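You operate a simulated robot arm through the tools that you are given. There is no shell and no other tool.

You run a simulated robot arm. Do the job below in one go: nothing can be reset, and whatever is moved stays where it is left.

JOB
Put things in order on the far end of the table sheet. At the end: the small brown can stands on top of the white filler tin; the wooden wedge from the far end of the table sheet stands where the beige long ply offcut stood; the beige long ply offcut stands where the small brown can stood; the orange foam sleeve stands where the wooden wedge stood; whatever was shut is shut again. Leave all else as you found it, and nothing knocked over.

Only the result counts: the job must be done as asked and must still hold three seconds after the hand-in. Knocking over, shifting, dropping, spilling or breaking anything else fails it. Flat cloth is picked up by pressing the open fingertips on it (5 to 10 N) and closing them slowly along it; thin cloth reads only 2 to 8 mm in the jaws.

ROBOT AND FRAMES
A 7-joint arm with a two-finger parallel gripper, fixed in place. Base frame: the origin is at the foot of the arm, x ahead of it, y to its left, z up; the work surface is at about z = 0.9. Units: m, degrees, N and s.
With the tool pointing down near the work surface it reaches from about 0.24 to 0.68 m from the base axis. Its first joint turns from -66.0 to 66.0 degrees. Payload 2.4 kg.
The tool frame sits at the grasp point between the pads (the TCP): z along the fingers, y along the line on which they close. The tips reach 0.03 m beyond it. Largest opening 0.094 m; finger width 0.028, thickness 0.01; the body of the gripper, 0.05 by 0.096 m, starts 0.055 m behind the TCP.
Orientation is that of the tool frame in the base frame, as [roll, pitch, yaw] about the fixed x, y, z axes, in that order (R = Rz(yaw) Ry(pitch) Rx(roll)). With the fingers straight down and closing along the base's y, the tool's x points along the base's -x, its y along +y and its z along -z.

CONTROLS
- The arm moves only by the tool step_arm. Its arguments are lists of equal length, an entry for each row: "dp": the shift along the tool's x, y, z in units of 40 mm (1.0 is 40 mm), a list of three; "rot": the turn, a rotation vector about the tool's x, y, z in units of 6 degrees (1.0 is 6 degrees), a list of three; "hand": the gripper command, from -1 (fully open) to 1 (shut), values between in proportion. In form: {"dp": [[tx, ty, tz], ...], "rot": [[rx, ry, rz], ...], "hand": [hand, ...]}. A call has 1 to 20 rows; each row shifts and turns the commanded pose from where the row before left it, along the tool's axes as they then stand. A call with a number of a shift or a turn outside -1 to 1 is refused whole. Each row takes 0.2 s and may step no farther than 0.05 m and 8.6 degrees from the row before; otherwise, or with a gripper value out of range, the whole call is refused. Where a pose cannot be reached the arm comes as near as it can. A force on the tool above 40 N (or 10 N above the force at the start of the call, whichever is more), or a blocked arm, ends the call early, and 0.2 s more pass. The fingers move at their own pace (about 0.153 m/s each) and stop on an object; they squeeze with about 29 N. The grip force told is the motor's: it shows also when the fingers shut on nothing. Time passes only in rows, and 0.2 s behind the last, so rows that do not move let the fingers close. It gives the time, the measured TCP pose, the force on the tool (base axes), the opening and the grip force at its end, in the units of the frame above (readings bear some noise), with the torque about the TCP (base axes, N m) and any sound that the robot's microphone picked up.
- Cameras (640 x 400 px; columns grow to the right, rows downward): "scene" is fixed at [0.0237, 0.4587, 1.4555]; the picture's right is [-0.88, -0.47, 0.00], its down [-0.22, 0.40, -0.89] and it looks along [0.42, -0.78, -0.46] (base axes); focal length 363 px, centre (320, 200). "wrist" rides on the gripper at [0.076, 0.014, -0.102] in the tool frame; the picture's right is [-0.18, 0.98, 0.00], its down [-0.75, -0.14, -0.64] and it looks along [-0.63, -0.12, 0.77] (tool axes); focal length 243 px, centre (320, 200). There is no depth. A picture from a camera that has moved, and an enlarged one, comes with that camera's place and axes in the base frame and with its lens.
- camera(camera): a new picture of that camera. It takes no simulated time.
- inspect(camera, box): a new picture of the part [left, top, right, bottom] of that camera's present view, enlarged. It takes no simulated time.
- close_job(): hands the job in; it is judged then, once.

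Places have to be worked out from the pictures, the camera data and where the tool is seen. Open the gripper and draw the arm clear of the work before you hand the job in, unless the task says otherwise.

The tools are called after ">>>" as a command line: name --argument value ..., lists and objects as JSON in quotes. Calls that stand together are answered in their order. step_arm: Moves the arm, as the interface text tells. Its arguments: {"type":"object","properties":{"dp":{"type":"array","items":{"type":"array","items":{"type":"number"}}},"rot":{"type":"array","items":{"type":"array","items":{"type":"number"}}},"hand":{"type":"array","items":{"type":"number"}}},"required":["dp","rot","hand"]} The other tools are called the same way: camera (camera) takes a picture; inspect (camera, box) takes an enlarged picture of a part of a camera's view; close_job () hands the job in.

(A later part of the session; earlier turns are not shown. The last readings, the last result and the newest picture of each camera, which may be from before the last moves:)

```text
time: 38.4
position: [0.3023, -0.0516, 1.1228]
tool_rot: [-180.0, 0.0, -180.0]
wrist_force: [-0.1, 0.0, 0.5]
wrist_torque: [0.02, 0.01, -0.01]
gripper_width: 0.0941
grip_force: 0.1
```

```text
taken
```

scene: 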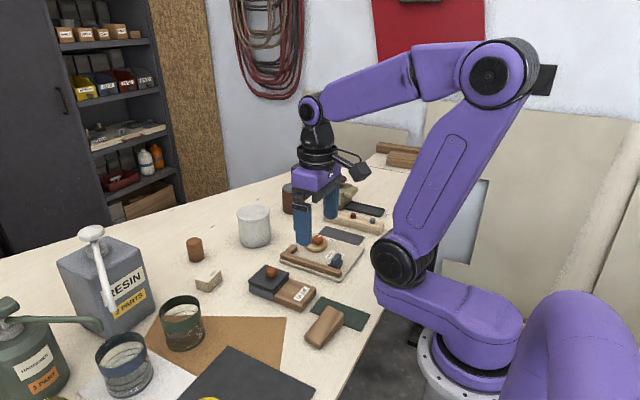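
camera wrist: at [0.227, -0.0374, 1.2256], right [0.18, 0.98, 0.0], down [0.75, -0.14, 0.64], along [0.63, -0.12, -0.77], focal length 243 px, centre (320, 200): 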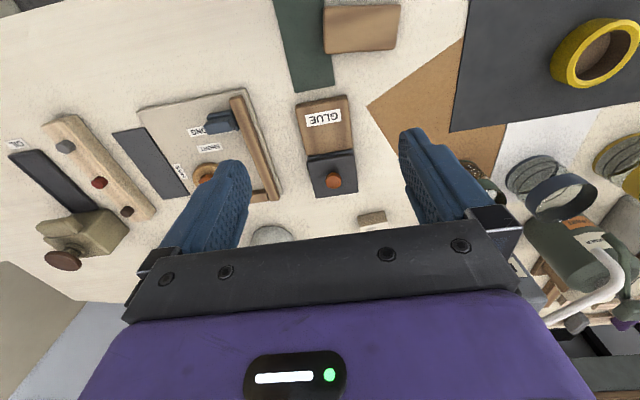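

I zoom into the GLUE box and the rest of this view.

>>> inspect --camera "wrist" --box '[260, 80, 400, 220]'

>>> inspect --camera "wrist" --box '[0, 80, 300, 290]'

>>> inspect --camera "wrist" --box '[480, 130, 640, 340]'

>>> inspect --camera "wrist" --box '[250, 0, 450, 110]'

```text
2.86 times, centred on (330, 150) of wrist
camera zoom: at [0.227, -0.0374, 1.2256], right [0.18, 0.98, 0.0], down [0.75, -0.14, 0.64], along [0.63, -0.12, -0.77], focal length 693 px, centre (291, 343)
```

zoom: 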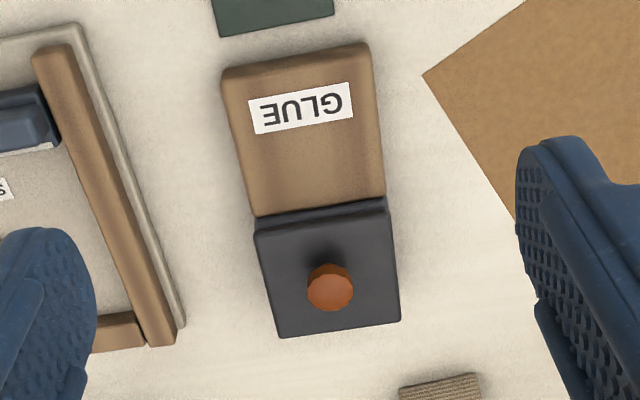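

```text
1.90 times, centred on (150, 185) of wrist
camera zoom: at [0.227, -0.0374, 1.2256], right [0.18, 0.98, 0.0], down [0.75, -0.14, 0.64], along [0.63, -0.12, -0.77], focal length 462 px, centre (644, 229)
```

zoom: 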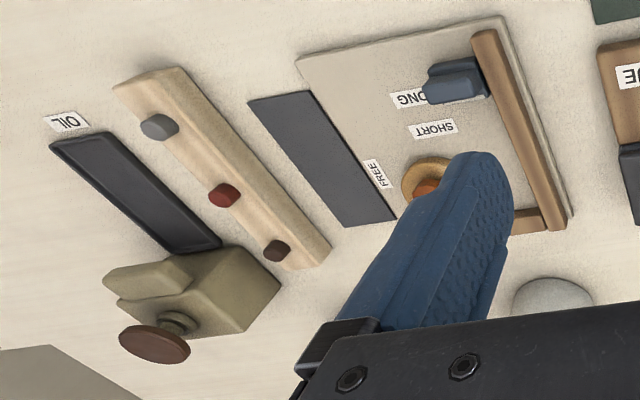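

```text
1.90 times, centred on (560, 235) of wrist
camera zoom: at [0.227, -0.0374, 1.2256], right [0.18, 0.98, 0.0], down [0.75, -0.14, 0.64], along [0.63, -0.12, -0.77], focal length 462 px, centre (-137, 133)
```

zoom: 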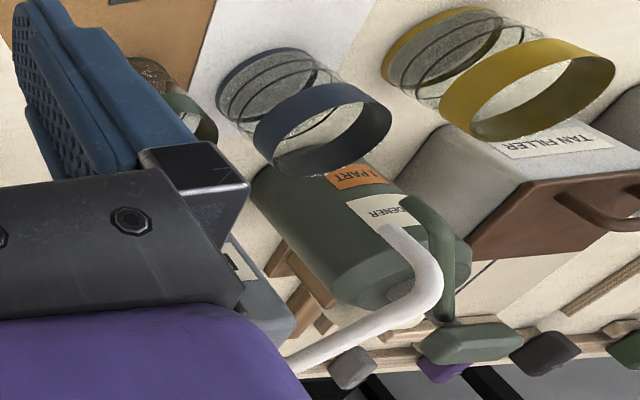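

```text
3.20 times, centred on (350, 55) of wrist
camera zoom: at [0.227, -0.0374, 1.2256], right [0.18, 0.98, 0.0], down [0.75, -0.14, 0.64], along [0.63, -0.12, -0.77], focal length 776 px, centre (224, 664)
```

zoom: 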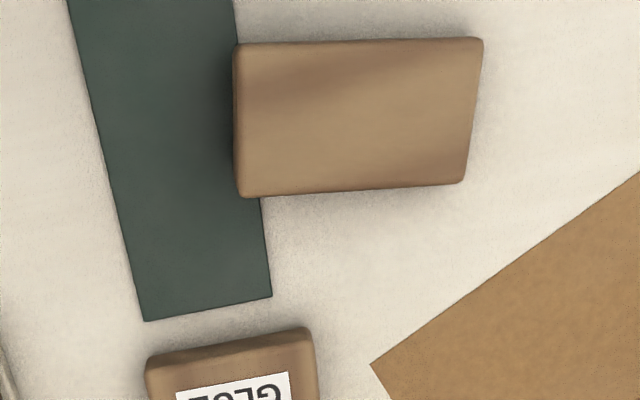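

I haven't seen directly behind the RESIN and HARDENER containers. I move the wrist up and out to look over there.

>>> step_arm --dp '[[-0.8, 0.3, -0.55], [-0.8, 0.3, -0.55], [-0.8, 0.3, -0.55], [-0.8, 0.3, -0.55], [-0.8, 0.3, -0.55], [-0.8, 0.3, -0.55], [-0.8, 0.3, -0.55], [-0.8, 0.3, -0.55], [-0.8, 0.3, -0.2], [0, 0, 0]]' --rot '[[0, 0, 0], [0, 0, 0], [0, 0, 0], [0, 0, 0], [0, 0, 0], [0, 0, 0], [0, 0, 0], [0, 0, 0], [0, 0, 0], [0, 0, 0]]' --hand '[-1, -1, -1, -1, -1, -1, -1, -1, -1, -1]'

>>> camera --camera "wrist"

>>> inspect --camera "wrist" --box '[380, 60, 620, 260]'

```text
time: 40.6
position: [0.5412, 0.0446, 1.2924]
tool_rot: [-180.0, 0.0, -180.0]
wrist_force: [0.3, -0.6, 0.0]
wrist_torque: [0.0, 0.03, 0.03]
gripper_width: 0.0945
grip_force: 0.0
out of reach, approached as far as the arm can: row 8, 9
```

```text
taken
camera wrist: at [0.4662, 0.0586, 1.3947], right [0.18, 0.98, 0.0], down [0.75, -0.14, 0.64], along [0.63, -0.12, -0.77], focal length 243 px, centre (320, 200)
```

wrist: 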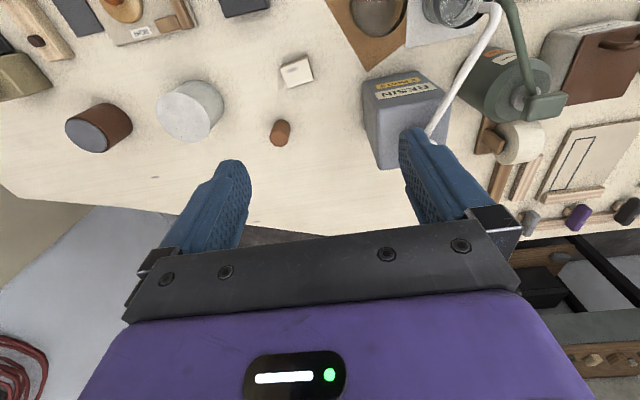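

```text
2.00 times, centred on (500, 160) of wrist
camera zoom: at [0.4662, 0.0586, 1.3947], right [0.18, 0.98, 0.0], down [0.75, -0.14, 0.64], along [0.63, -0.12, -0.77], focal length 485 px, centre (-40, 280)
```

zoom: 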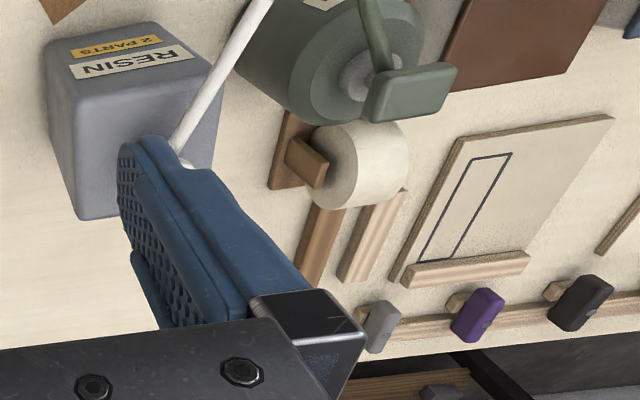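

Only a tape roll and racks are back there, out of reach. I go back to the −y end to look at the tan block from close up, as it might be the far-end wedge.

>>> step_arm --dp '[[0.52, -0.8, 0], [0.52, -0.8, 0], [0.52, -0.8, 0], [0.52, -0.8, 0], [0.52, -0.8, 0], [0.52, -0.8, 0.2], [0.52, -0.8, 0.2], [0.52, -0.8, 0.2], [0.52, -0.8, 0.3], [0.52, -0.8, 0.3], [0.52, -0.8, 0.3], [0.52, -0.8, 0.3], [0.52, -0.8, 0.3], [0.52, -0.8, 0.3], [0, 0, 0]]' --rot '[[0, 0, 0], [0, 0, 0], [0, 0, 0], [0, 0, 0], [0, 0, 0], [0, 0, 0], [0, 0, 0], [0, 0, 0], [0, 0, 0], [0, 0, 0], [0, 0, 0], [0, 0, 0], [0, 0, 0], [0, 0, 0], [0, 0, 0]]' --hand '[-1, -1, -1, -1, -1, -1, -1, -1, -1, -1, -1, -1, -1, -1, -1]'

>>> step_arm --dp '[[0, 0, 0.3], [0, 0, 0.3], [0, 0, 0.3], [0, 0, 0.3], [0, 0, 0], [0, 0, 0], [0, 0, 0], [0, 0, 0], [0, 0, 0], [0, 0, 0], [0, 0, 0], [0, 0, 0]]' --rot '[[0, 0, 1], [0, 0, 1], [0, 0, 1], [0, 0, 1], [0, 0, 1], [0, 0, 1], [0, 0, 1], [0, 0, 1], [0, 0, 1], [0, 0, 1], [0, 0, 1], [0, 0, 0]]' --hand '[-1, -1, -1, -1, -1, -1, -1, -1, -1, -1, -1, -1]'

>>> camera --camera "wrist"

>>> camera --camera "scene"

```text
time: 43.8
position: [0.2559, -0.4064, 1.1971]
tool_rot: [-180.0, 0.0, -180.0]
wrist_force: [0.4, 0.0, 0.6]
wrist_torque: [0.0, 0.03, -0.01]
gripper_width: 0.094
grip_force: 0.1
```

```text
time: 46.4
position: [0.2521, -0.403, 1.1512]
tool_rot: [-180.0, 0.1, 113.9]
wrist_force: [0.4, -0.1, 0.0]
wrist_torque: [0.02, 0.0, 0.0]
gripper_width: 0.094
grip_force: 0.1
```

```text
taken
camera wrist: at [0.2354, -0.3287, 1.2524], right [0.97, 0.23, 0.0], down [0.18, -0.75, 0.64], along [0.15, -0.62, -0.77], focal length 243 px, centre (320, 200)
```

wrist: 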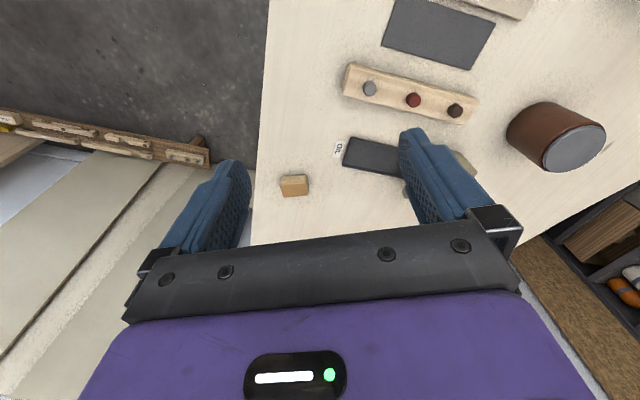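

```text
taken
```

scene: 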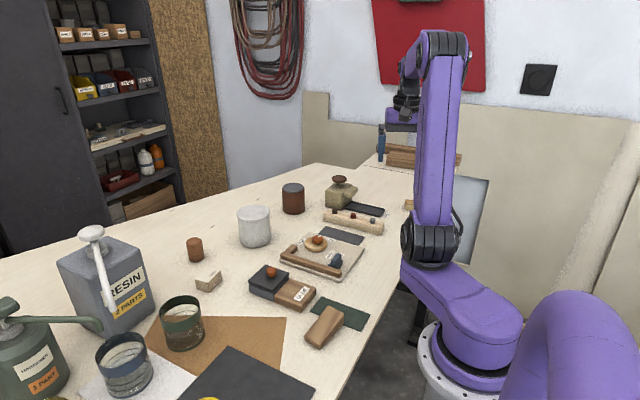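

>>> inspect --camera "wrist" --box '[265, 160, 325, 210]'

>>> inspect --camera "wrist" --box '[320, 40, 640, 240]'

>>> inspect --camera "scene" --box '[390, 190, 430, 220]'

```text
8.00 times, centred on (295, 185) of wrist
camera zoom: at [0.2354, -0.3287, 1.2524], right [0.97, 0.23, 0.0], down [0.18, -0.75, 0.64], along [0.15, -0.62, -0.77], focal length 1941 px, centre (520, 320)
```

zoom: 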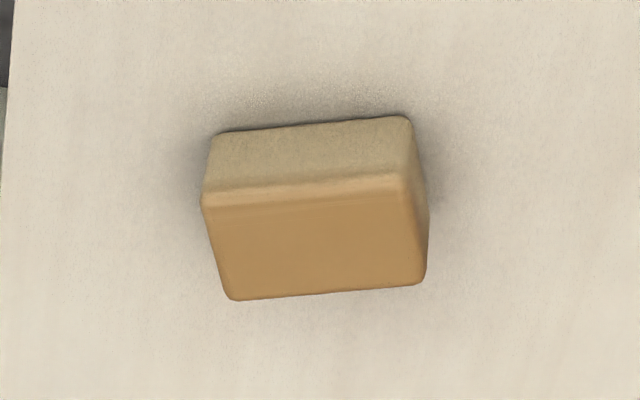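

```text
2.00 times, centred on (480, 140) of wrist
camera zoom: at [0.2354, -0.3287, 1.2524], right [0.97, 0.23, 0.0], down [0.18, -0.75, 0.64], along [0.15, -0.62, -0.77], focal length 485 px, centre (0, 320)
```

zoom: 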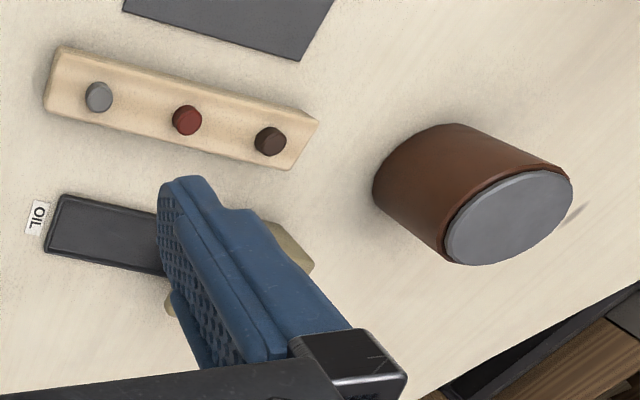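

```text
13.33 times, centred on (410, 205) of scene
camera zoom: at [0.0237, 0.4587, 1.4555], right [-0.88, -0.47, 0.0], down [-0.22, 0.4, -0.89], along [0.42, -0.78, -0.46], focal length 4840 px, centre (-880, 133)
```

zoom: 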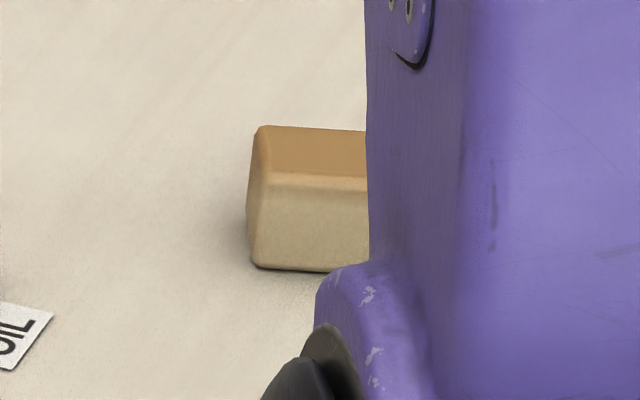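

The tan block is a plain block. The lidded items are candidates for hiding the sleeve: the dark can with a grey lid, the white tin and the glue pot. I take a close look at the dark can's lid and the tin.

>>> step_arm --dp '[[0, 0, 0], [0, 0, 0], [0, 0, 0], [0, 0, 0], [0, 0, 0], [0, 0, 0], [0, 0, 0], [0, 0, 0], [0, 0, 0], [0, 0, 0], [0, 0, 0], [-0.85, 0.25, 0.2], [-0.85, 0.25, 0.2], [-0.85, 0.25, 0.2], [-0.85, 0.25, 0.2], [-0.85, 0.25, 0.2], [0, 0, 0]]' --rot '[[0, 0, -1], [0, 0, -1], [0, 0, -1], [0, 0, -1], [0, 0, -1], [0, 0, -1], [0, 0, -1], [0, 0, -1], [0, 0, -1], [0, 0, -1], [0, 0, -1], [0, 0, 0], [0, 0, 0], [0, 0, 0], [0, 0, 0], [0, 0, 0], [0, 0, 0]]' --hand '[-1, -1, -1, -1, -1, -1, -1, -1, -1, -1, -1, -1, -1, -1, -1, -1, -1]'

>>> camera --camera "wrist"

>>> inspect --camera "wrist" --box '[240, 130, 420, 250]'

>>> inspect --camera "scene" --box '[230, 175, 320, 250]'

```text
time: 50.0
position: [0.4256, -0.3553, 1.1083]
tool_rot: [-180.0, 0.0, 180.0]
wrist_force: [0.3, -0.4, 0.6]
wrist_torque: [0.0, -0.01, 0.02]
gripper_width: 0.0939
grip_force: 0.1
```

```text
taken
camera wrist: at [0.3505, -0.3411, 1.2105], right [0.18, 0.98, 0.0], down [0.75, -0.14, 0.64], along [0.63, -0.12, -0.77], focal length 243 px, centre (320, 200)
```

wrist: 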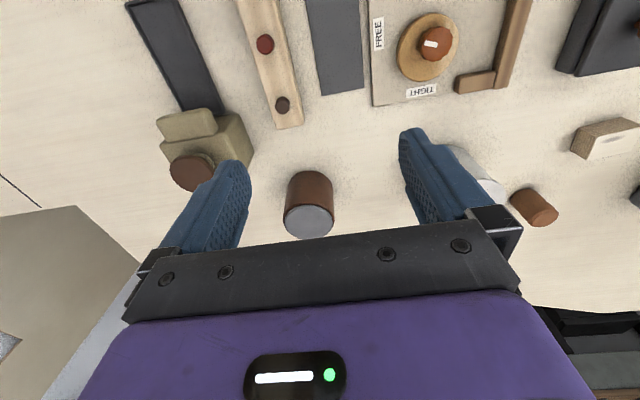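

```text
3.33 times, centred on (330, 190) of wrist
camera zoom: at [0.3505, -0.3411, 1.2105], right [0.18, 0.98, 0.0], down [0.75, -0.14, 0.64], along [0.63, -0.12, -0.77], focal length 809 px, centre (287, 233)
```

zoom: 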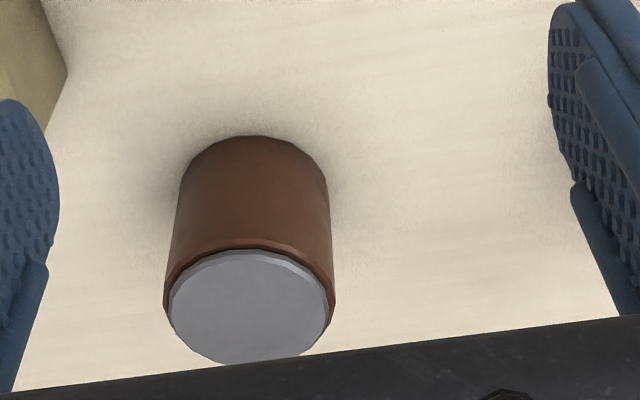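

```text
5.33 times, centred on (275, 212) of scene
camera zoom: at [0.0237, 0.4587, 1.4555], right [-0.88, -0.47, 0.0], down [-0.22, 0.4, -0.89], along [0.42, -0.78, -0.46], focal length 1936 px, centre (560, 133)
```

zoom: 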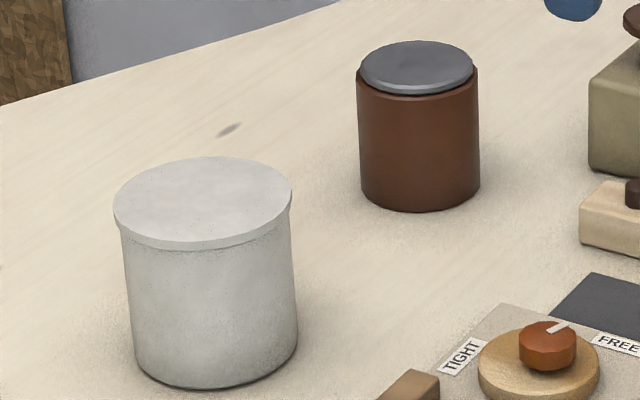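

The dark can looks like a hollow container with a separate grey lid (brown rim visible outside the lid). I zoom the scene camera in tightly to measure the lid and rim.

>>> inspect --camera "scene" --box '[276, 178, 312, 218]'

>>> inspect --camera "scene" --box '[230, 198, 280, 253]'

>>> inspect --camera "scene" --box '[180, 230, 215, 270]'

```text
10.00 times, centred on (294, 198) of scene
camera zoom: at [0.0237, 0.4587, 1.4555], right [-0.88, -0.47, 0.0], down [-0.22, 0.4, -0.89], along [0.42, -0.78, -0.46], focal length 3630 px, centre (580, 220)
```

zoom: 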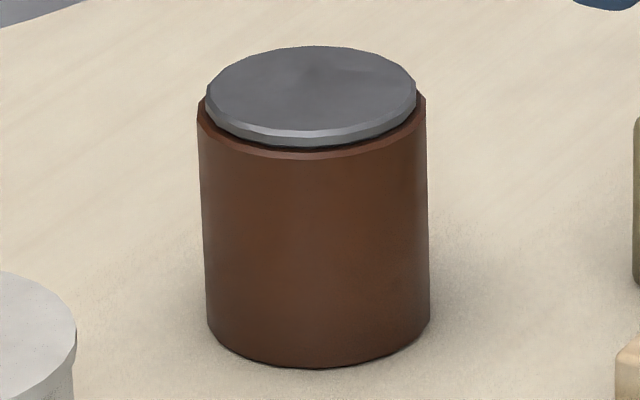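

```text
7.27 times, centred on (255, 226) of scene
camera zoom: at [0.0237, 0.4587, 1.4555], right [-0.88, -0.47, 0.0], down [-0.22, 0.4, -0.89], along [0.42, -0.78, -0.46], focal length 2640 px, centre (793, 14)
```

zoom: 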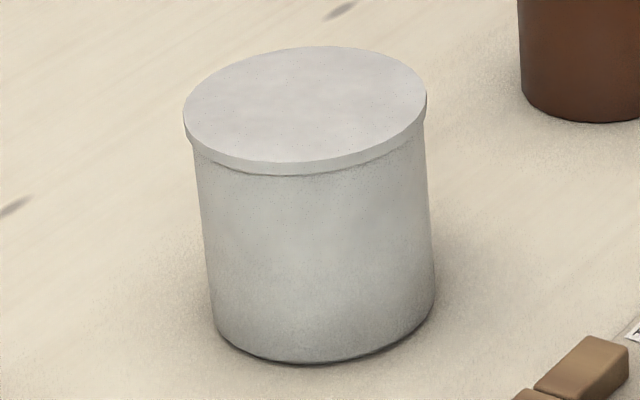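

```text
10.00 times, centred on (198, 250) of scene
camera zoom: at [0.0237, 0.4587, 1.4555], right [-0.88, -0.47, 0.0], down [-0.22, 0.4, -0.89], along [0.42, -0.78, -0.46], focal length 3630 px, centre (1545, -300)
```

zoom: 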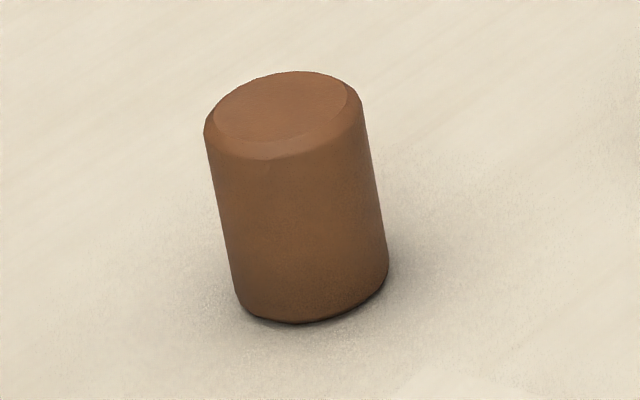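

I tilt the wrist camera toward horizontal and lower a bit to get a near-side view of the dark can's lid.

>>> step_arm --dp '[[0, 0, 0], [0, 0, 0], [0, 0, 0], [0, 0, 0], [0, 0, 0], [0.29, 0, 0.84], [0.29, 0, 0.84], [0.2, 0, 0.6], [0, 0, 0]]' --rot '[[0, -1, 0], [0, -1, 0], [0, -1, 0], [0, -1, 0], [0, -1, 0], [0, 0, 0], [0, 0, 0], [0, 0, 0], [0, 0, 0]]' --hand '[-1, -1, -1, -1, -1, -1, -1, -1, -1]'

>>> camera --camera "wrist"

>>> inspect --camera "wrist" --box '[250, 120, 400, 250]'

```text
time: 52.0
position: [0.4389, -0.3523, 1.0176]
tool_rot: [180.0, 30.0, 179.9]
wrist_force: [0.6, -0.4, -0.5]
wrist_torque: [0.02, 0.03, 0.0]
gripper_width: 0.094
grip_force: 0.1
```

```text
taken
camera wrist: at [0.3231, -0.3393, 1.0668], right [0.16, 0.98, 0.09], down [0.33, -0.14, 0.93], along [0.93, -0.12, -0.35], focal length 243 px, centre (320, 200)
```

wrist: 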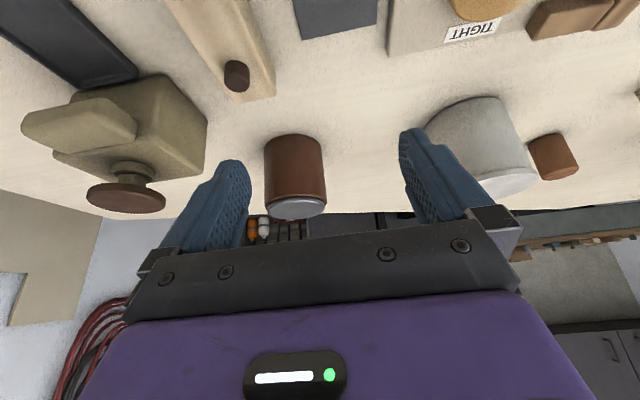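

```text
3.08 times, centred on (325, 185) of wrist
camera zoom: at [0.3231, -0.3393, 1.0668], right [0.16, 0.98, 0.09], down [0.33, -0.14, 0.93], along [0.93, -0.12, -0.35], focal length 746 px, centre (305, 246)
```

zoom: 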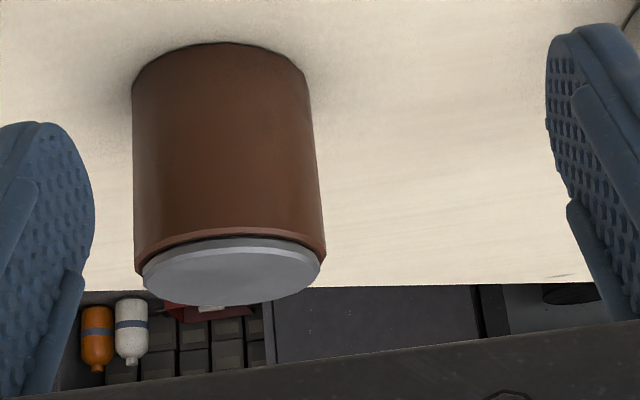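

>>> inspect --camera "wrist" --box '[258, 180, 332, 225]'

>>> inspect --camera "wrist" --box '[410, 80, 590, 210]'

```text
8.65 times, centred on (295, 202) of wrist
camera zoom: at [0.3231, -0.3393, 1.0668], right [0.16, 0.98, 0.09], down [0.33, -0.14, 0.93], along [0.93, -0.12, -0.35], focal length 2098 px, centre (536, 178)
```

zoom: 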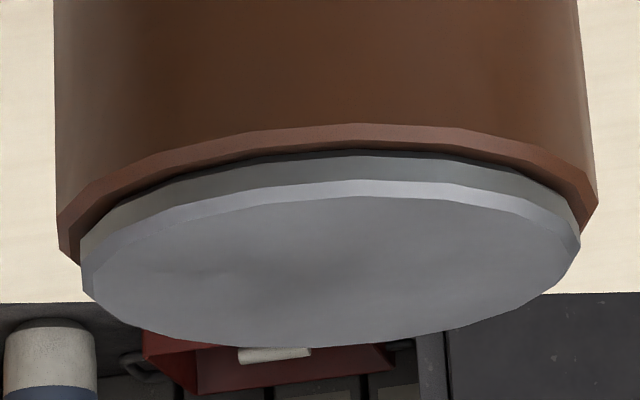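

```text
3.08 times, centred on (500, 145) of wrist
camera zoom: at [0.3231, -0.3393, 1.0668], right [0.16, 0.98, 0.09], down [0.33, -0.14, 0.93], along [0.93, -0.12, -0.35], focal length 746 px, centre (-234, 369)
```

zoom: 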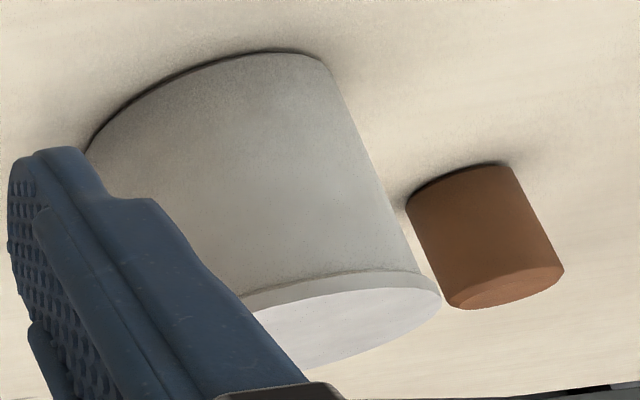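

The lid of the dark can is real-looking, but its centre is at ~0.70 m, beyond vertical reach. Before any manipulation I look closely at the rack area on the +y side, which is within reach and only partly seen so far.

>>> step_arm --dp '[[0, 0, -0.9], [0, 0, -0.9], [0, 0, -0.9], [0, 0, -0.9], [0, 0, -0.9], [0.2, 0.95, 0], [0.2, 0.95, 0], [0.2, 0.95, 0], [0.2, 0.95, 0], [0, 1, 0], [0, 1, 0], [0, 1, 0], [0, 1, 0], [0, 1, 0], [0, 1, 0], [0, 1, 0], [0, 1, 0], [0, 1, 0], [0, 1, 0], [0, 0, 0]]' --rot '[[0, 1, 0], [0, 1, 0], [0, 1, 0], [0, 1, 0], [0, 1, 0], [0, 0, 0], [0, 0, 0], [0, 0, 0], [0, 0, 0], [0, 0, 0], [0, 0, 0], [0, 0, 0], [0, 0, 0], [0, 0, 0], [0, 0, 0], [0, 0, 0], [0, 0, 0], [0, 0, 0], [0, 0, 0], [0, 0, 0]]' --hand '[-1, -1, -1, -1, -1, -1, -1, -1, -1, -1, -1, -1, -1, -1, -1, -1, -1, -1, -1, -1]'

>>> step_arm --dp '[[0.2, 0.9, 0], [0.2, 0.9, 0], [0.2, 0.9, 0], [0.2, 0.9, 0], [0, 0, 0], [0, 0, 0], [0, 0, 0], [0, 0, 0], [0, 0, 0], [0, 0, 0], [0, 0, 0], [0, 0, 0], [0, 0, 0], [0, 0, 0], [0, 0, 0]]' --rot '[[0, 0, -1], [0, 0, -1], [0, 0, -1], [0, 0, -1], [0, 0, -1], [0, 0, -1], [0, 0, -1], [0, 0, -1], [0, 0, -1], [0, 0, -1], [0, 0, -1], [0, 0, -1], [0, 0, -1], [0, 0, -1], [0, 0, 0]]' --hand '[-1, -1, -1, -1, -1, -1, -1, -1, -1, -1, -1, -1, -1, -1, -1]'

>>> camera --camera "wrist"

```text
time: 56.2
position: [0.3536, 0.1993, 1.1882]
tool_rot: [-179.9, 0.0, 180.0]
wrist_force: [0.4, 0.4, 0.7]
wrist_torque: [-0.04, -0.02, -0.01]
gripper_width: 0.0939
grip_force: 0.1
```

```text
time: 59.4
position: [0.2992, 0.3324, 1.185]
tool_rot: [179.9, 0.0, -95.9]
wrist_force: [-0.9, -0.3, -0.9]
wrist_torque: [0.02, 0.02, 0.03]
gripper_width: 0.0943
grip_force: 0.1
```

```text
taken
camera wrist: at [0.2788, 0.2598, 1.2875], right [-0.96, 0.28, 0.0], down [0.22, 0.74, 0.64], along [0.18, 0.62, -0.77], focal length 243 px, centre (320, 200)
```

wrist: 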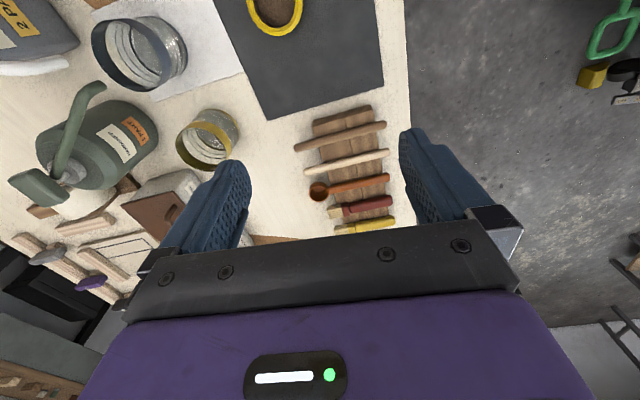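

I tilt the view upward to see the +y end with its wooden blocks and bottles.

>>> step_arm --dp '[[0, 0, 0], [0, 0, 0], [0, 0, 0], [0, 0, 0], [0, 0, 0]]' --rot '[[0, -1, 0], [0, -1, 0], [0, -1, 0], [0, -1, 0], [0, 0, 0]]' --hand '[-1, -1, -1, -1, -1]'

>>> camera --camera "wrist"

>>> inspect --camera "wrist" --box '[240, 70, 420, 250]'

>>> inspect --camera "wrist" --box '[60, 60, 260, 260]'

```text
time: 60.6
position: [0.2995, 0.3351, 1.1868]
tool_rot: [180.0, 24.2, -96.0]
wrist_force: [-0.1, -0.2, 0.8]
wrist_torque: [0.03, -0.01, 0.03]
gripper_width: 0.0942
grip_force: 0.3
```

```text
taken
camera wrist: at [0.275, 0.2253, 1.2476], right [-0.96, 0.27, 0.08], down [0.19, 0.41, 0.89], along [0.21, 0.87, -0.44], focal length 243 px, centre (320, 200)
```

wrist: 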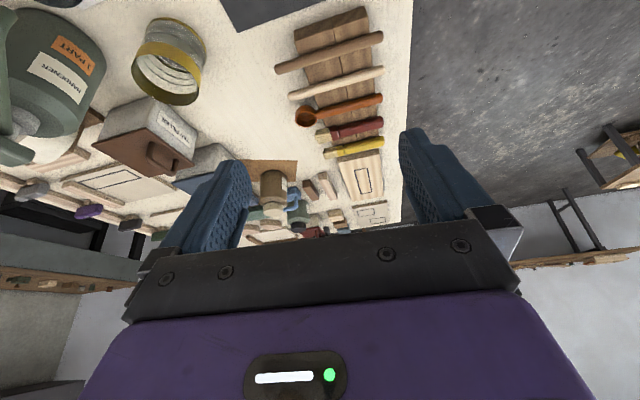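

```text
2.22 times, centred on (330, 160) of wrist
camera zoom: at [0.275, 0.2253, 1.2476], right [-0.96, 0.27, 0.08], down [0.19, 0.41, 0.89], along [0.21, 0.87, -0.44], focal length 539 px, centre (298, 289)
```

zoom: 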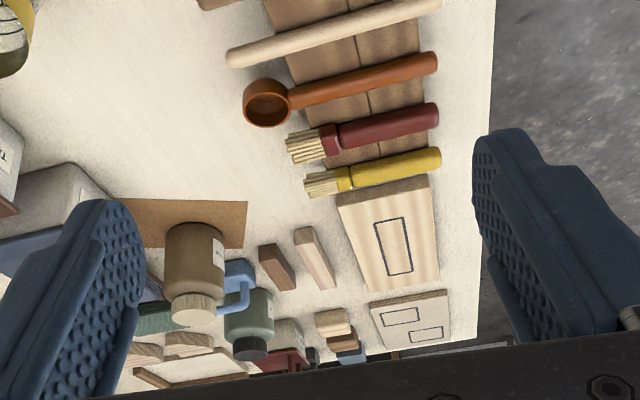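

```text
2.00 times, centred on (160, 160) of wrist
camera zoom: at [0.275, 0.2253, 1.2476], right [-0.96, 0.27, 0.08], down [0.19, 0.41, 0.89], along [0.21, 0.87, -0.44], focal length 485 px, centre (640, 280)
```

zoom: 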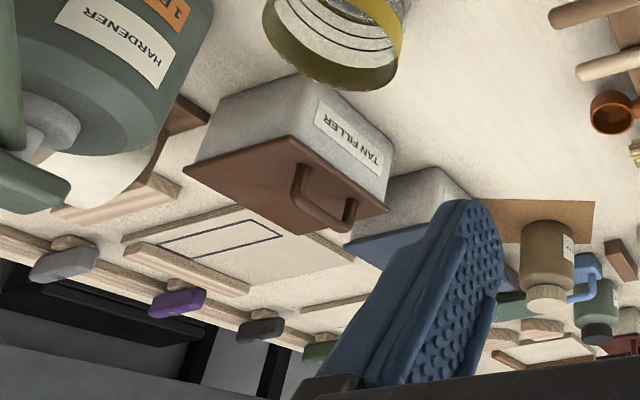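

No second reachable wedge here. The lidded white tin and dark can remain candidates for hiding the sleeve; I go back to get a close, low-angle view of the white tin's lid.

>>> step_arm --dp '[[0, 0, 0], [0, 0, 0], [0, 0, 0], [0, 0, 0], [0, 0, 0], [0, 0, 0], [0, 0, 0], [0, 0, 0], [0, 0, 0], [0, 0, 0], [0, 0, 0], [0, 0, 0], [0, 0, 0], [0, 0, 0], [0, 0, 0], [0, 0, 0], [0, 0, 0], [0, 0, 0], [0, 0, 0]]' --rot '[[0, 1, 0], [0, 1, 0], [0, 1, 0], [0, 1, 0], [0, 0, 1], [0, 0, 1], [0, 0, 1], [0, 0, 1], [0, 0, 1], [0, 0, 1], [0, 0, 1], [0, 0, 1], [0, 0, 1], [0, 0, 1], [0, 0, 1], [0, 0, 1], [0, 0, 1], [0, 0, 1], [0, 0, 0]]' --hand '[-1, -1, -1, -1, -1, -1, -1, -1, -1, -1, -1, -1, -1, -1, -1, -1, -1, -1, -1]'

>>> step_arm --dp '[[-0.2, -0.95, 0], [-0.2, -0.95, 0], [-0.2, -0.95, 0], [-0.2, -0.95, 0], [-0.2, -0.95, 0], [-0.2, -0.95, 0], [-0.2, -0.95, 0], [-0.2, -0.95, 0], [-0.2, -0.95, 0], [-0.2, -0.95, 0], [-0.2, -0.95, 0], [-0.2, -0.95, 0], [-0.2, -0.95, 0], [-0.2, -0.95, 0], [0, 0, 0.5], [0, 0, 0]]' --rot '[[0, 0, 0], [0, 0, 0], [0, 0, 0], [0, 0, 0], [0, 0, 0], [0, 0, 0], [0, 0, 0], [0, 0, 0], [0, 0, 0], [0, 0, 0], [0, 0, 0], [0, 0, 0], [0, 0, 0], [0, 0, 0], [0, 0, 0], [0, 0, 0]]' --hand '[-1, -1, -1, -1, -1, -1, -1, -1, -1, -1, -1, -1, -1, -1, -1, -1]'

>>> step_arm --dp '[[0, 0, 0], [0, 0, 0], [0, 0, 0], [0, 0, 0], [0, 0, 0], [0.29, 0, 0.84], [0.29, 0, 0.84], [0.29, 0, 0.84], [0.15, 0, 0.4], [0, 0, 0]]' --rot '[[0, -1, 0], [0, -1, 0], [0, -1, 0], [0, -1, 0], [0, -1, 0], [0, 0, 0], [0, 0, 0], [0, 0, 0], [0, 0, 0], [0, 0, 0]]' --hand '[-1, -1, -1, -1, -1, -1, -1, -1, -1, -1]'

>>> camera --camera "wrist"

```text
time: 64.6
position: [0.2994, 0.3343, 1.1865]
tool_rot: [-179.9, 0.0, 179.9]
wrist_force: [-1.1, 0.3, -0.8]
wrist_torque: [0.02, 0.0, 0.0]
gripper_width: 0.0937
grip_force: 0.0
```

```text
time: 68.0
position: [0.4125, -0.1974, 1.1648]
tool_rot: [-180.0, 0.0, -180.0]
wrist_force: [0.2, 0.7, 0.7]
wrist_torque: [0.02, 0.0, 0.01]
gripper_width: 0.094
grip_force: 0.0
```

```text
time: 70.2
position: [0.4351, -0.1995, 1.0439]
tool_rot: [-180.0, 30.0, 179.9]
wrist_force: [-0.6, 0.7, -0.1]
wrist_torque: [-0.01, 0.0, 0.0]
gripper_width: 0.0939
grip_force: 0.1
```

```text
taken
camera wrist: at [0.3194, -0.1842, 1.095], right [0.16, 0.98, 0.09], down [0.33, -0.14, 0.93], along [0.93, -0.12, -0.35], focal length 243 px, centre (320, 200)
```

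wrist: 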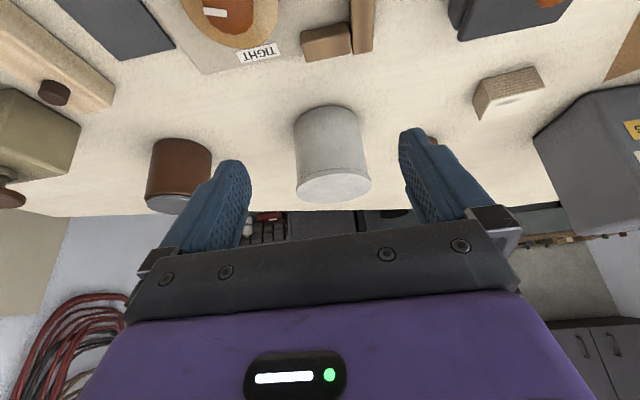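

>>> inspect --camera "wrist" --box '[285, 95, 380, 210]'

>>> inspect --camera "wrist" --box '[460, 50, 640, 180]'

>>> inspect --camera "scene" --box '[215, 195, 295, 255]'

```text
3.48 times, centred on (332, 152) of wrist
camera zoom: at [0.3194, -0.1842, 1.095], right [0.16, 0.98, 0.09], down [0.33, -0.14, 0.93], along [0.93, -0.12, -0.35], focal length 844 px, centre (276, 365)
```

zoom: 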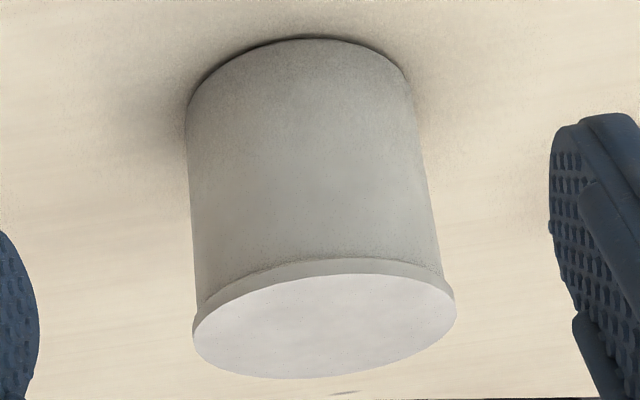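

```text
3.08 times, centred on (550, 115) of wrist
camera zoom: at [0.3194, -0.1842, 1.095], right [0.16, 0.98, 0.09], down [0.33, -0.14, 0.93], along [0.93, -0.12, -0.35], focal length 746 px, centre (-388, 462)
```

zoom: 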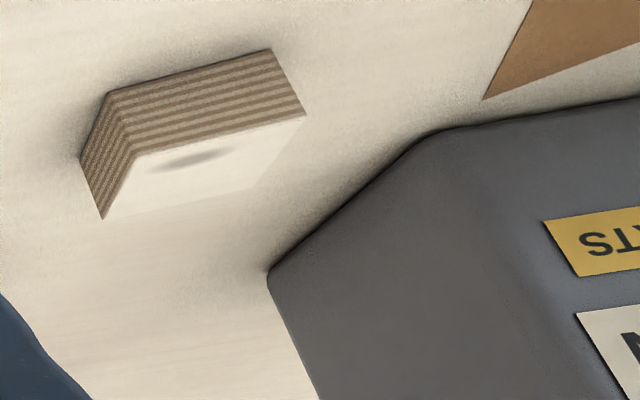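

```text
6.67 times, centred on (255, 225) of scene
camera zoom: at [0.0237, 0.4587, 1.4555], right [-0.88, -0.47, 0.0], down [-0.22, 0.4, -0.89], along [0.42, -0.78, -0.46], focal length 2420 px, centre (753, 33)
```

zoom: 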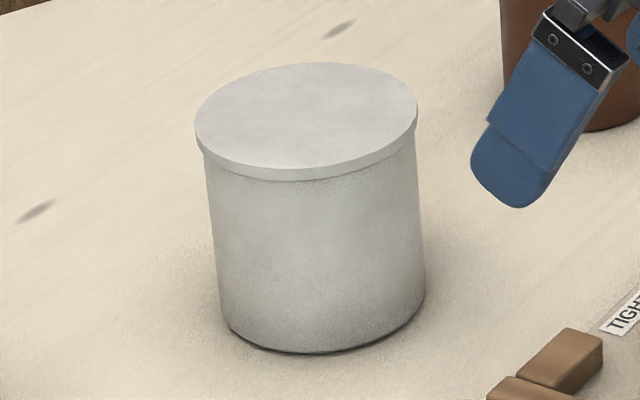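

The white tin's lid is a plain wide disc. The dark can has a separate-coloured lid that is easier to grip, so I test whether the vertical tool can actually reach over it: untilt, raise, move toward it and align the yaw radially.

>>> step_arm --dp '[[0, 0, 0], [0, 0, 0], [0, 0, 0], [0, 0, 0], [0, 0, 0], [0, 0, -0.7], [0, 0, -0.7], [-0.45, -0.8, 0], [-0.45, -0.8, 0], [-0.45, -0.8, 0], [-0.45, -0.8, 0], [-0.45, -0.8, 0], [0, 0, 0], [0, 0, 0], [0, 0, 0], [0, 0, 0], [0, 0, 0], [0, 0, 0], [0, 0, 0]]' --rot '[[0, 1, 0], [0, 1, 0], [0, 1, 0], [0, 1, 0], [0, 1, 0], [0, 0, 0], [0, 0, 0], [0, 0, 0], [0, 0, 0], [0, 0, 0], [0, 0, 0], [0, 0, 0], [0, 0, 1], [0, 0, 1], [0, 0, 1], [0, 0, 1], [0, 0, 1], [0, 0, 0.75], [0, 0, 0]]' --hand '[-1, -1, -1, -1, -1, -1, -1, -1, -1, -1, -1, -1, -1, -1, -1, -1, -1, -1, -1]'

>>> camera --camera "wrist"

```text
time: 74.2
position: [0.5249, -0.3576, 1.1001]
tool_rot: [180.0, 0.0, 145.4]
wrist_force: [-0.5, 0.1, -0.4]
wrist_torque: [0.02, -0.01, -0.02]
gripper_width: 0.0942
grip_force: 0.2
```

```text
taken
camera wrist: at [0.471, -0.3022, 1.2021], right [0.71, 0.7, 0.0], down [0.54, -0.54, 0.64], along [0.45, -0.46, -0.77], focal length 243 px, centre (320, 200)
```

wrist: 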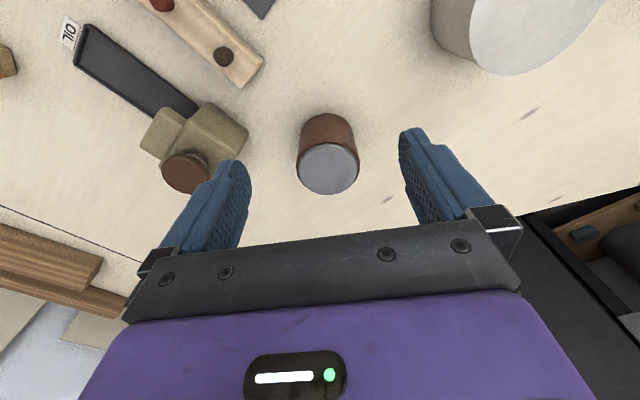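

>>> inspect --camera "wrist" --box '[285, 100, 375, 205]'

>>> inspect --camera "wrist" --box '[540, 180, 640, 300]'

>>> camera --camera "scene"

```text
3.81 times, centred on (330, 152) of wrist
camera zoom: at [0.471, -0.3022, 1.2021], right [0.71, 0.7, 0.0], down [0.54, -0.54, 0.64], along [0.45, -0.46, -0.77], focal length 924 px, centre (282, 381)
```

zoom: 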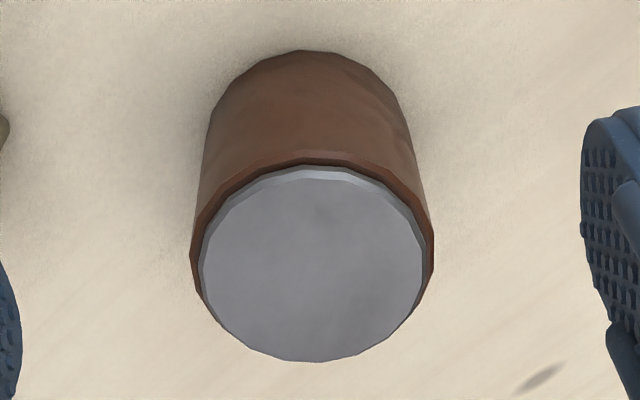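

```text
3.33 times, centred on (590, 240) of wrist
camera zoom: at [0.471, -0.3022, 1.2021], right [0.71, 0.7, 0.0], down [0.54, -0.54, 0.64], along [0.45, -0.46, -0.77], focal length 809 px, centre (-580, 67)
```

zoom: 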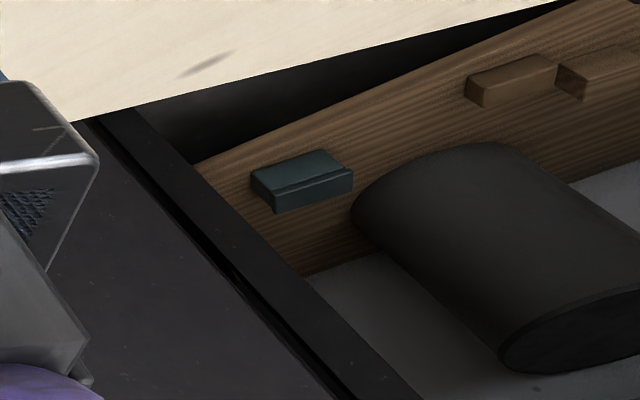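

```text
taken
```

scene: 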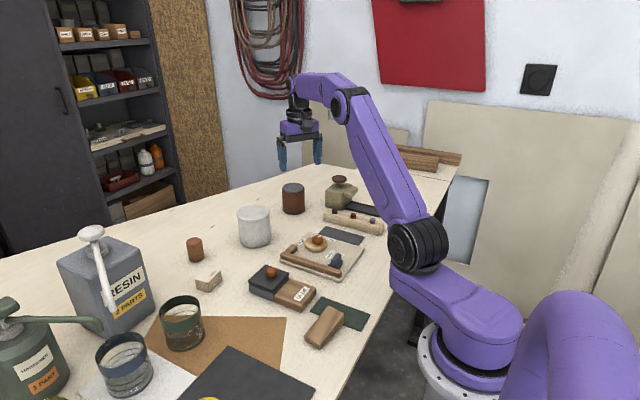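

I test the reach over the dark can at a safe height (tips ~3 cm above the lid).

>>> step_arm --dp '[[0, 0, 0.75], [0, 0, 0.75], [-0.5, 0, 0], [-0.5, 0, 0], [-0.6, 0, 0], [0, 0, 0]]' --rot '[[0, 0, 0], [0, 0, 0], [0, 0, 0], [0, 0, 0], [0, 0, 0], [0, 0, 0]]' --hand '[-1, -1, -1, -1, -1, -1]'

>>> camera --camera "wrist"

```text
time: 75.6
position: [0.5639, -0.3871, 1.0404]
tool_rot: [180.0, -0.1, 145.6]
wrist_force: [0.0, 0.6, 0.0]
wrist_torque: [-0.01, 0.02, 0.05]
gripper_width: 0.0943
grip_force: 0.1
out of reach, approached as far as the arm can: row 5
```

```text
taken
camera wrist: at [0.5097, -0.3318, 1.1423], right [0.71, 0.71, 0.0], down [0.54, -0.54, 0.64], along [0.45, -0.45, -0.77], focal length 243 px, centre (320, 200)
```

wrist: 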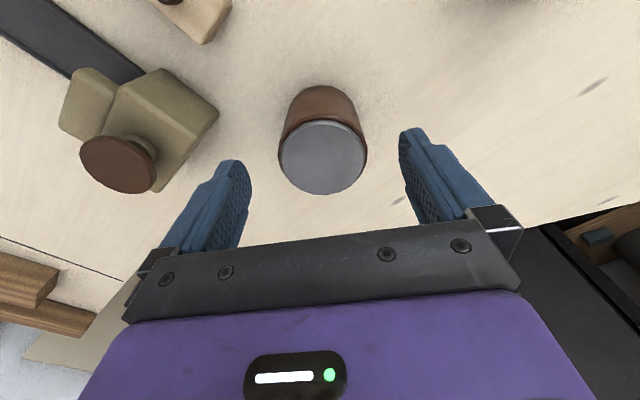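

The tool got to r≈0.684 at z 1.04, and the lid centre is at about (0.577,−0.398), r≈0.70, so with wide pads the lid can be gripped. I descend so that the tips are just above the lid's top.

>>> step_arm --dp '[[0, 0, 0.4], [-0.1, 0, 0.35], [-0.1, 0, 0], [0, 0, 0]]' --rot '[[0, 0, 0], [0, 0, 0], [0, 0, 0], [0, 0, 0]]' --hand '[-1, -1, -1, -1]'

>>> camera --camera "wrist"

>>> inspect --camera "scene" --box '[260, 150, 340, 220]'

```text
time: 76.6
position: [0.5682, -0.3906, 1.0099]
tool_rot: [180.0, 0.0, 145.5]
wrist_force: [0.2, 0.3, 0.4]
wrist_torque: [-0.02, 0.01, 0.0]
gripper_width: 0.0939
grip_force: 0.1
```

```text
taken
camera wrist: at [0.5134, -0.336, 1.1112], right [0.71, 0.71, 0.0], down [0.54, -0.54, 0.64], along [0.45, -0.45, -0.77], focal length 243 px, centre (320, 200)
```

wrist: 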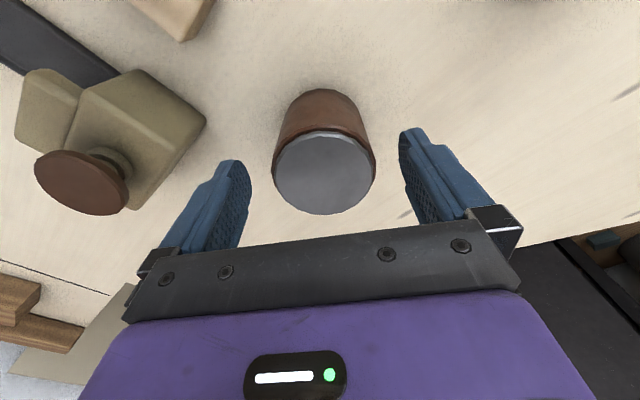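

```text
5.71 times, centred on (300, 185) of scene
camera zoom: at [0.0237, 0.4587, 1.4555], right [-0.88, -0.47, 0.0], down [-0.22, 0.4, -0.89], along [0.42, -0.78, -0.46], focal length 2074 px, centre (434, 286)
```

zoom: 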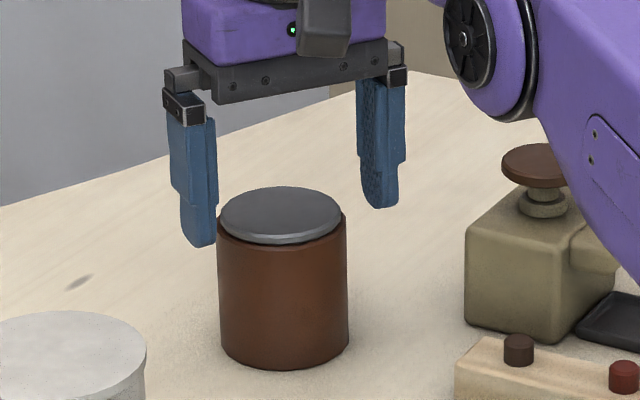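

The lid is well centred between the fingers. I extend 8 mm further outward, then partially close to ~0.06 to see whether the tips meet the lid's edge at this height.

>>> step_arm --dp '[[-0.2, 0, 0], [0, 0, 0.05], [0, 0, 0], [0, 0, 0], [0, 0, 0]]' --rot '[[0, 0, 0], [0, 0, 0], [0, 0, 0], [0, 0, 0], [0, 0, 0]]' --hand '[-1, -1, -0.6, -0.3, -0.3]'

>>> inspect --camera "scene" --box '[260, 150, 340, 220]'

>>> inspect --camera "wrist" --box '[220, 80, 420, 260]'

```text
time: 77.8
position: [0.567, -0.39, 1.0066]
tool_rot: [180.0, 0.0, 145.4]
wrist_force: [0.1, 0.9, -0.9]
wrist_torque: [0.03, 0.05, -0.01]
gripper_width: 0.0643
grip_force: 29.6
out of reach, approached as far as the arm can: row 1
```

```text
5.71 times, centred on (300, 185) of scene
camera zoom: at [0.0237, 0.4587, 1.4555], right [-0.88, -0.47, 0.0], down [-0.22, 0.4, -0.89], along [0.42, -0.78, -0.46], focal length 2074 px, centre (434, 286)
```

zoom: 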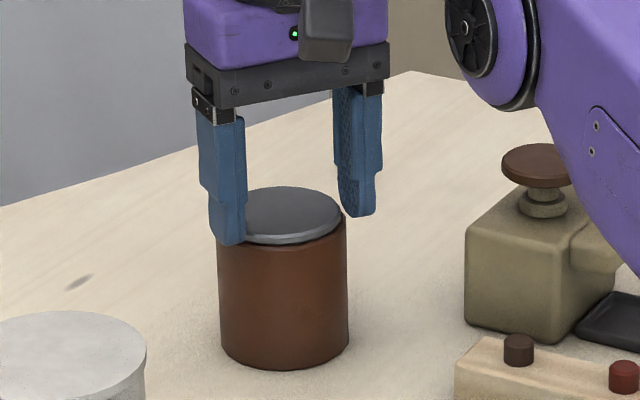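

```text
2.22 times, centred on (320, 170) of wrist
camera zoom: at [0.5125, -0.3365, 1.1091], right [0.71, 0.71, 0.0], down [0.54, -0.54, 0.64], along [0.45, -0.45, -0.77], focal length 539 px, centre (320, 267)
```

zoom: 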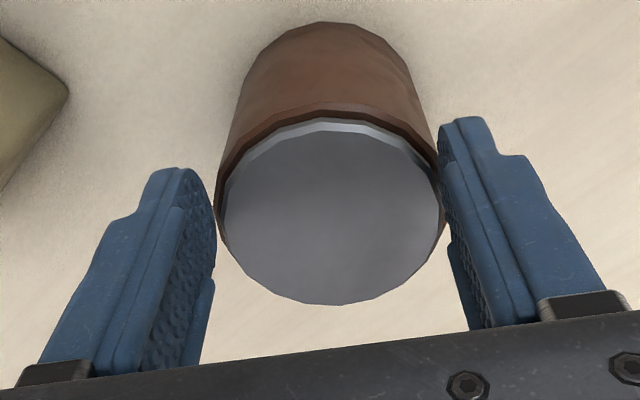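

The fingers stopped at 0.0643 m with 29.6 N: they hold the lid's edge. I lift a few millimetres slowly, drawing in slightly, and look whether only the lid comes up.

>>> step_arm --dp '[[0, 0, 0], [0, 0, -0.1], [0.05, 0, -0.15], [0.05, 0, -0.15], [0, 0, 0]]' --rot '[[0, 0, 0], [0, 0, 0], [0, 0, 0], [0, 0, 0], [0, 0, 0]]' --hand '[0.2, 0.2, 0.2, 0.2, 0.2]'

>>> inspect --camera "scene" --box '[260, 150, 340, 220]'

>>> inspect --camera "wrist" --box '[220, 80, 420, 260]'

```text
time: 79.0
position: [0.5628, -0.3886, 1.0232]
tool_rot: [-180.0, 0.0, 145.5]
wrist_force: [0.3, 0.3, -0.2]
wrist_torque: [0.01, 0.0, -0.04]
gripper_width: 0.0375
grip_force: 0.0
```

```text
5.71 times, centred on (300, 185) of scene
camera zoom: at [0.0237, 0.4587, 1.4555], right [-0.88, -0.47, 0.0], down [-0.22, 0.4, -0.89], along [0.42, -0.78, -0.46], focal length 2074 px, centre (434, 286)
```

zoom: 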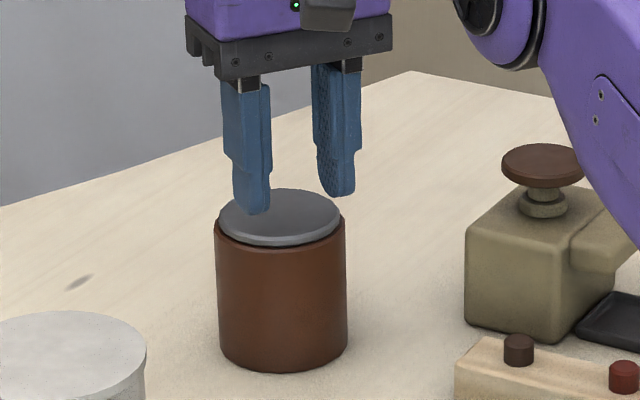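

```text
2.22 times, centred on (320, 170) of wrist
camera zoom: at [0.5091, -0.3333, 1.1259], right [0.71, 0.71, 0.0], down [0.54, -0.54, 0.64], along [0.45, -0.46, -0.77], focal length 539 px, centre (320, 267)
```

zoom: 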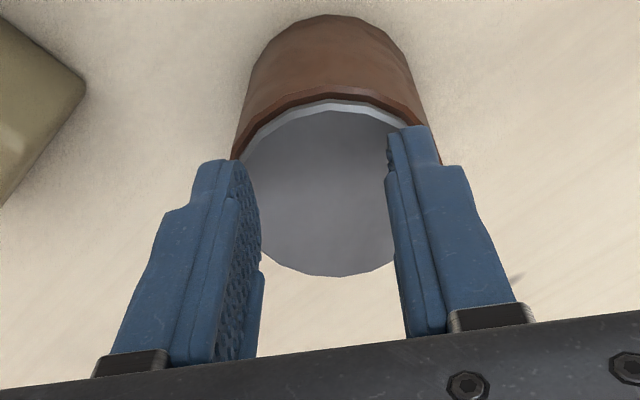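

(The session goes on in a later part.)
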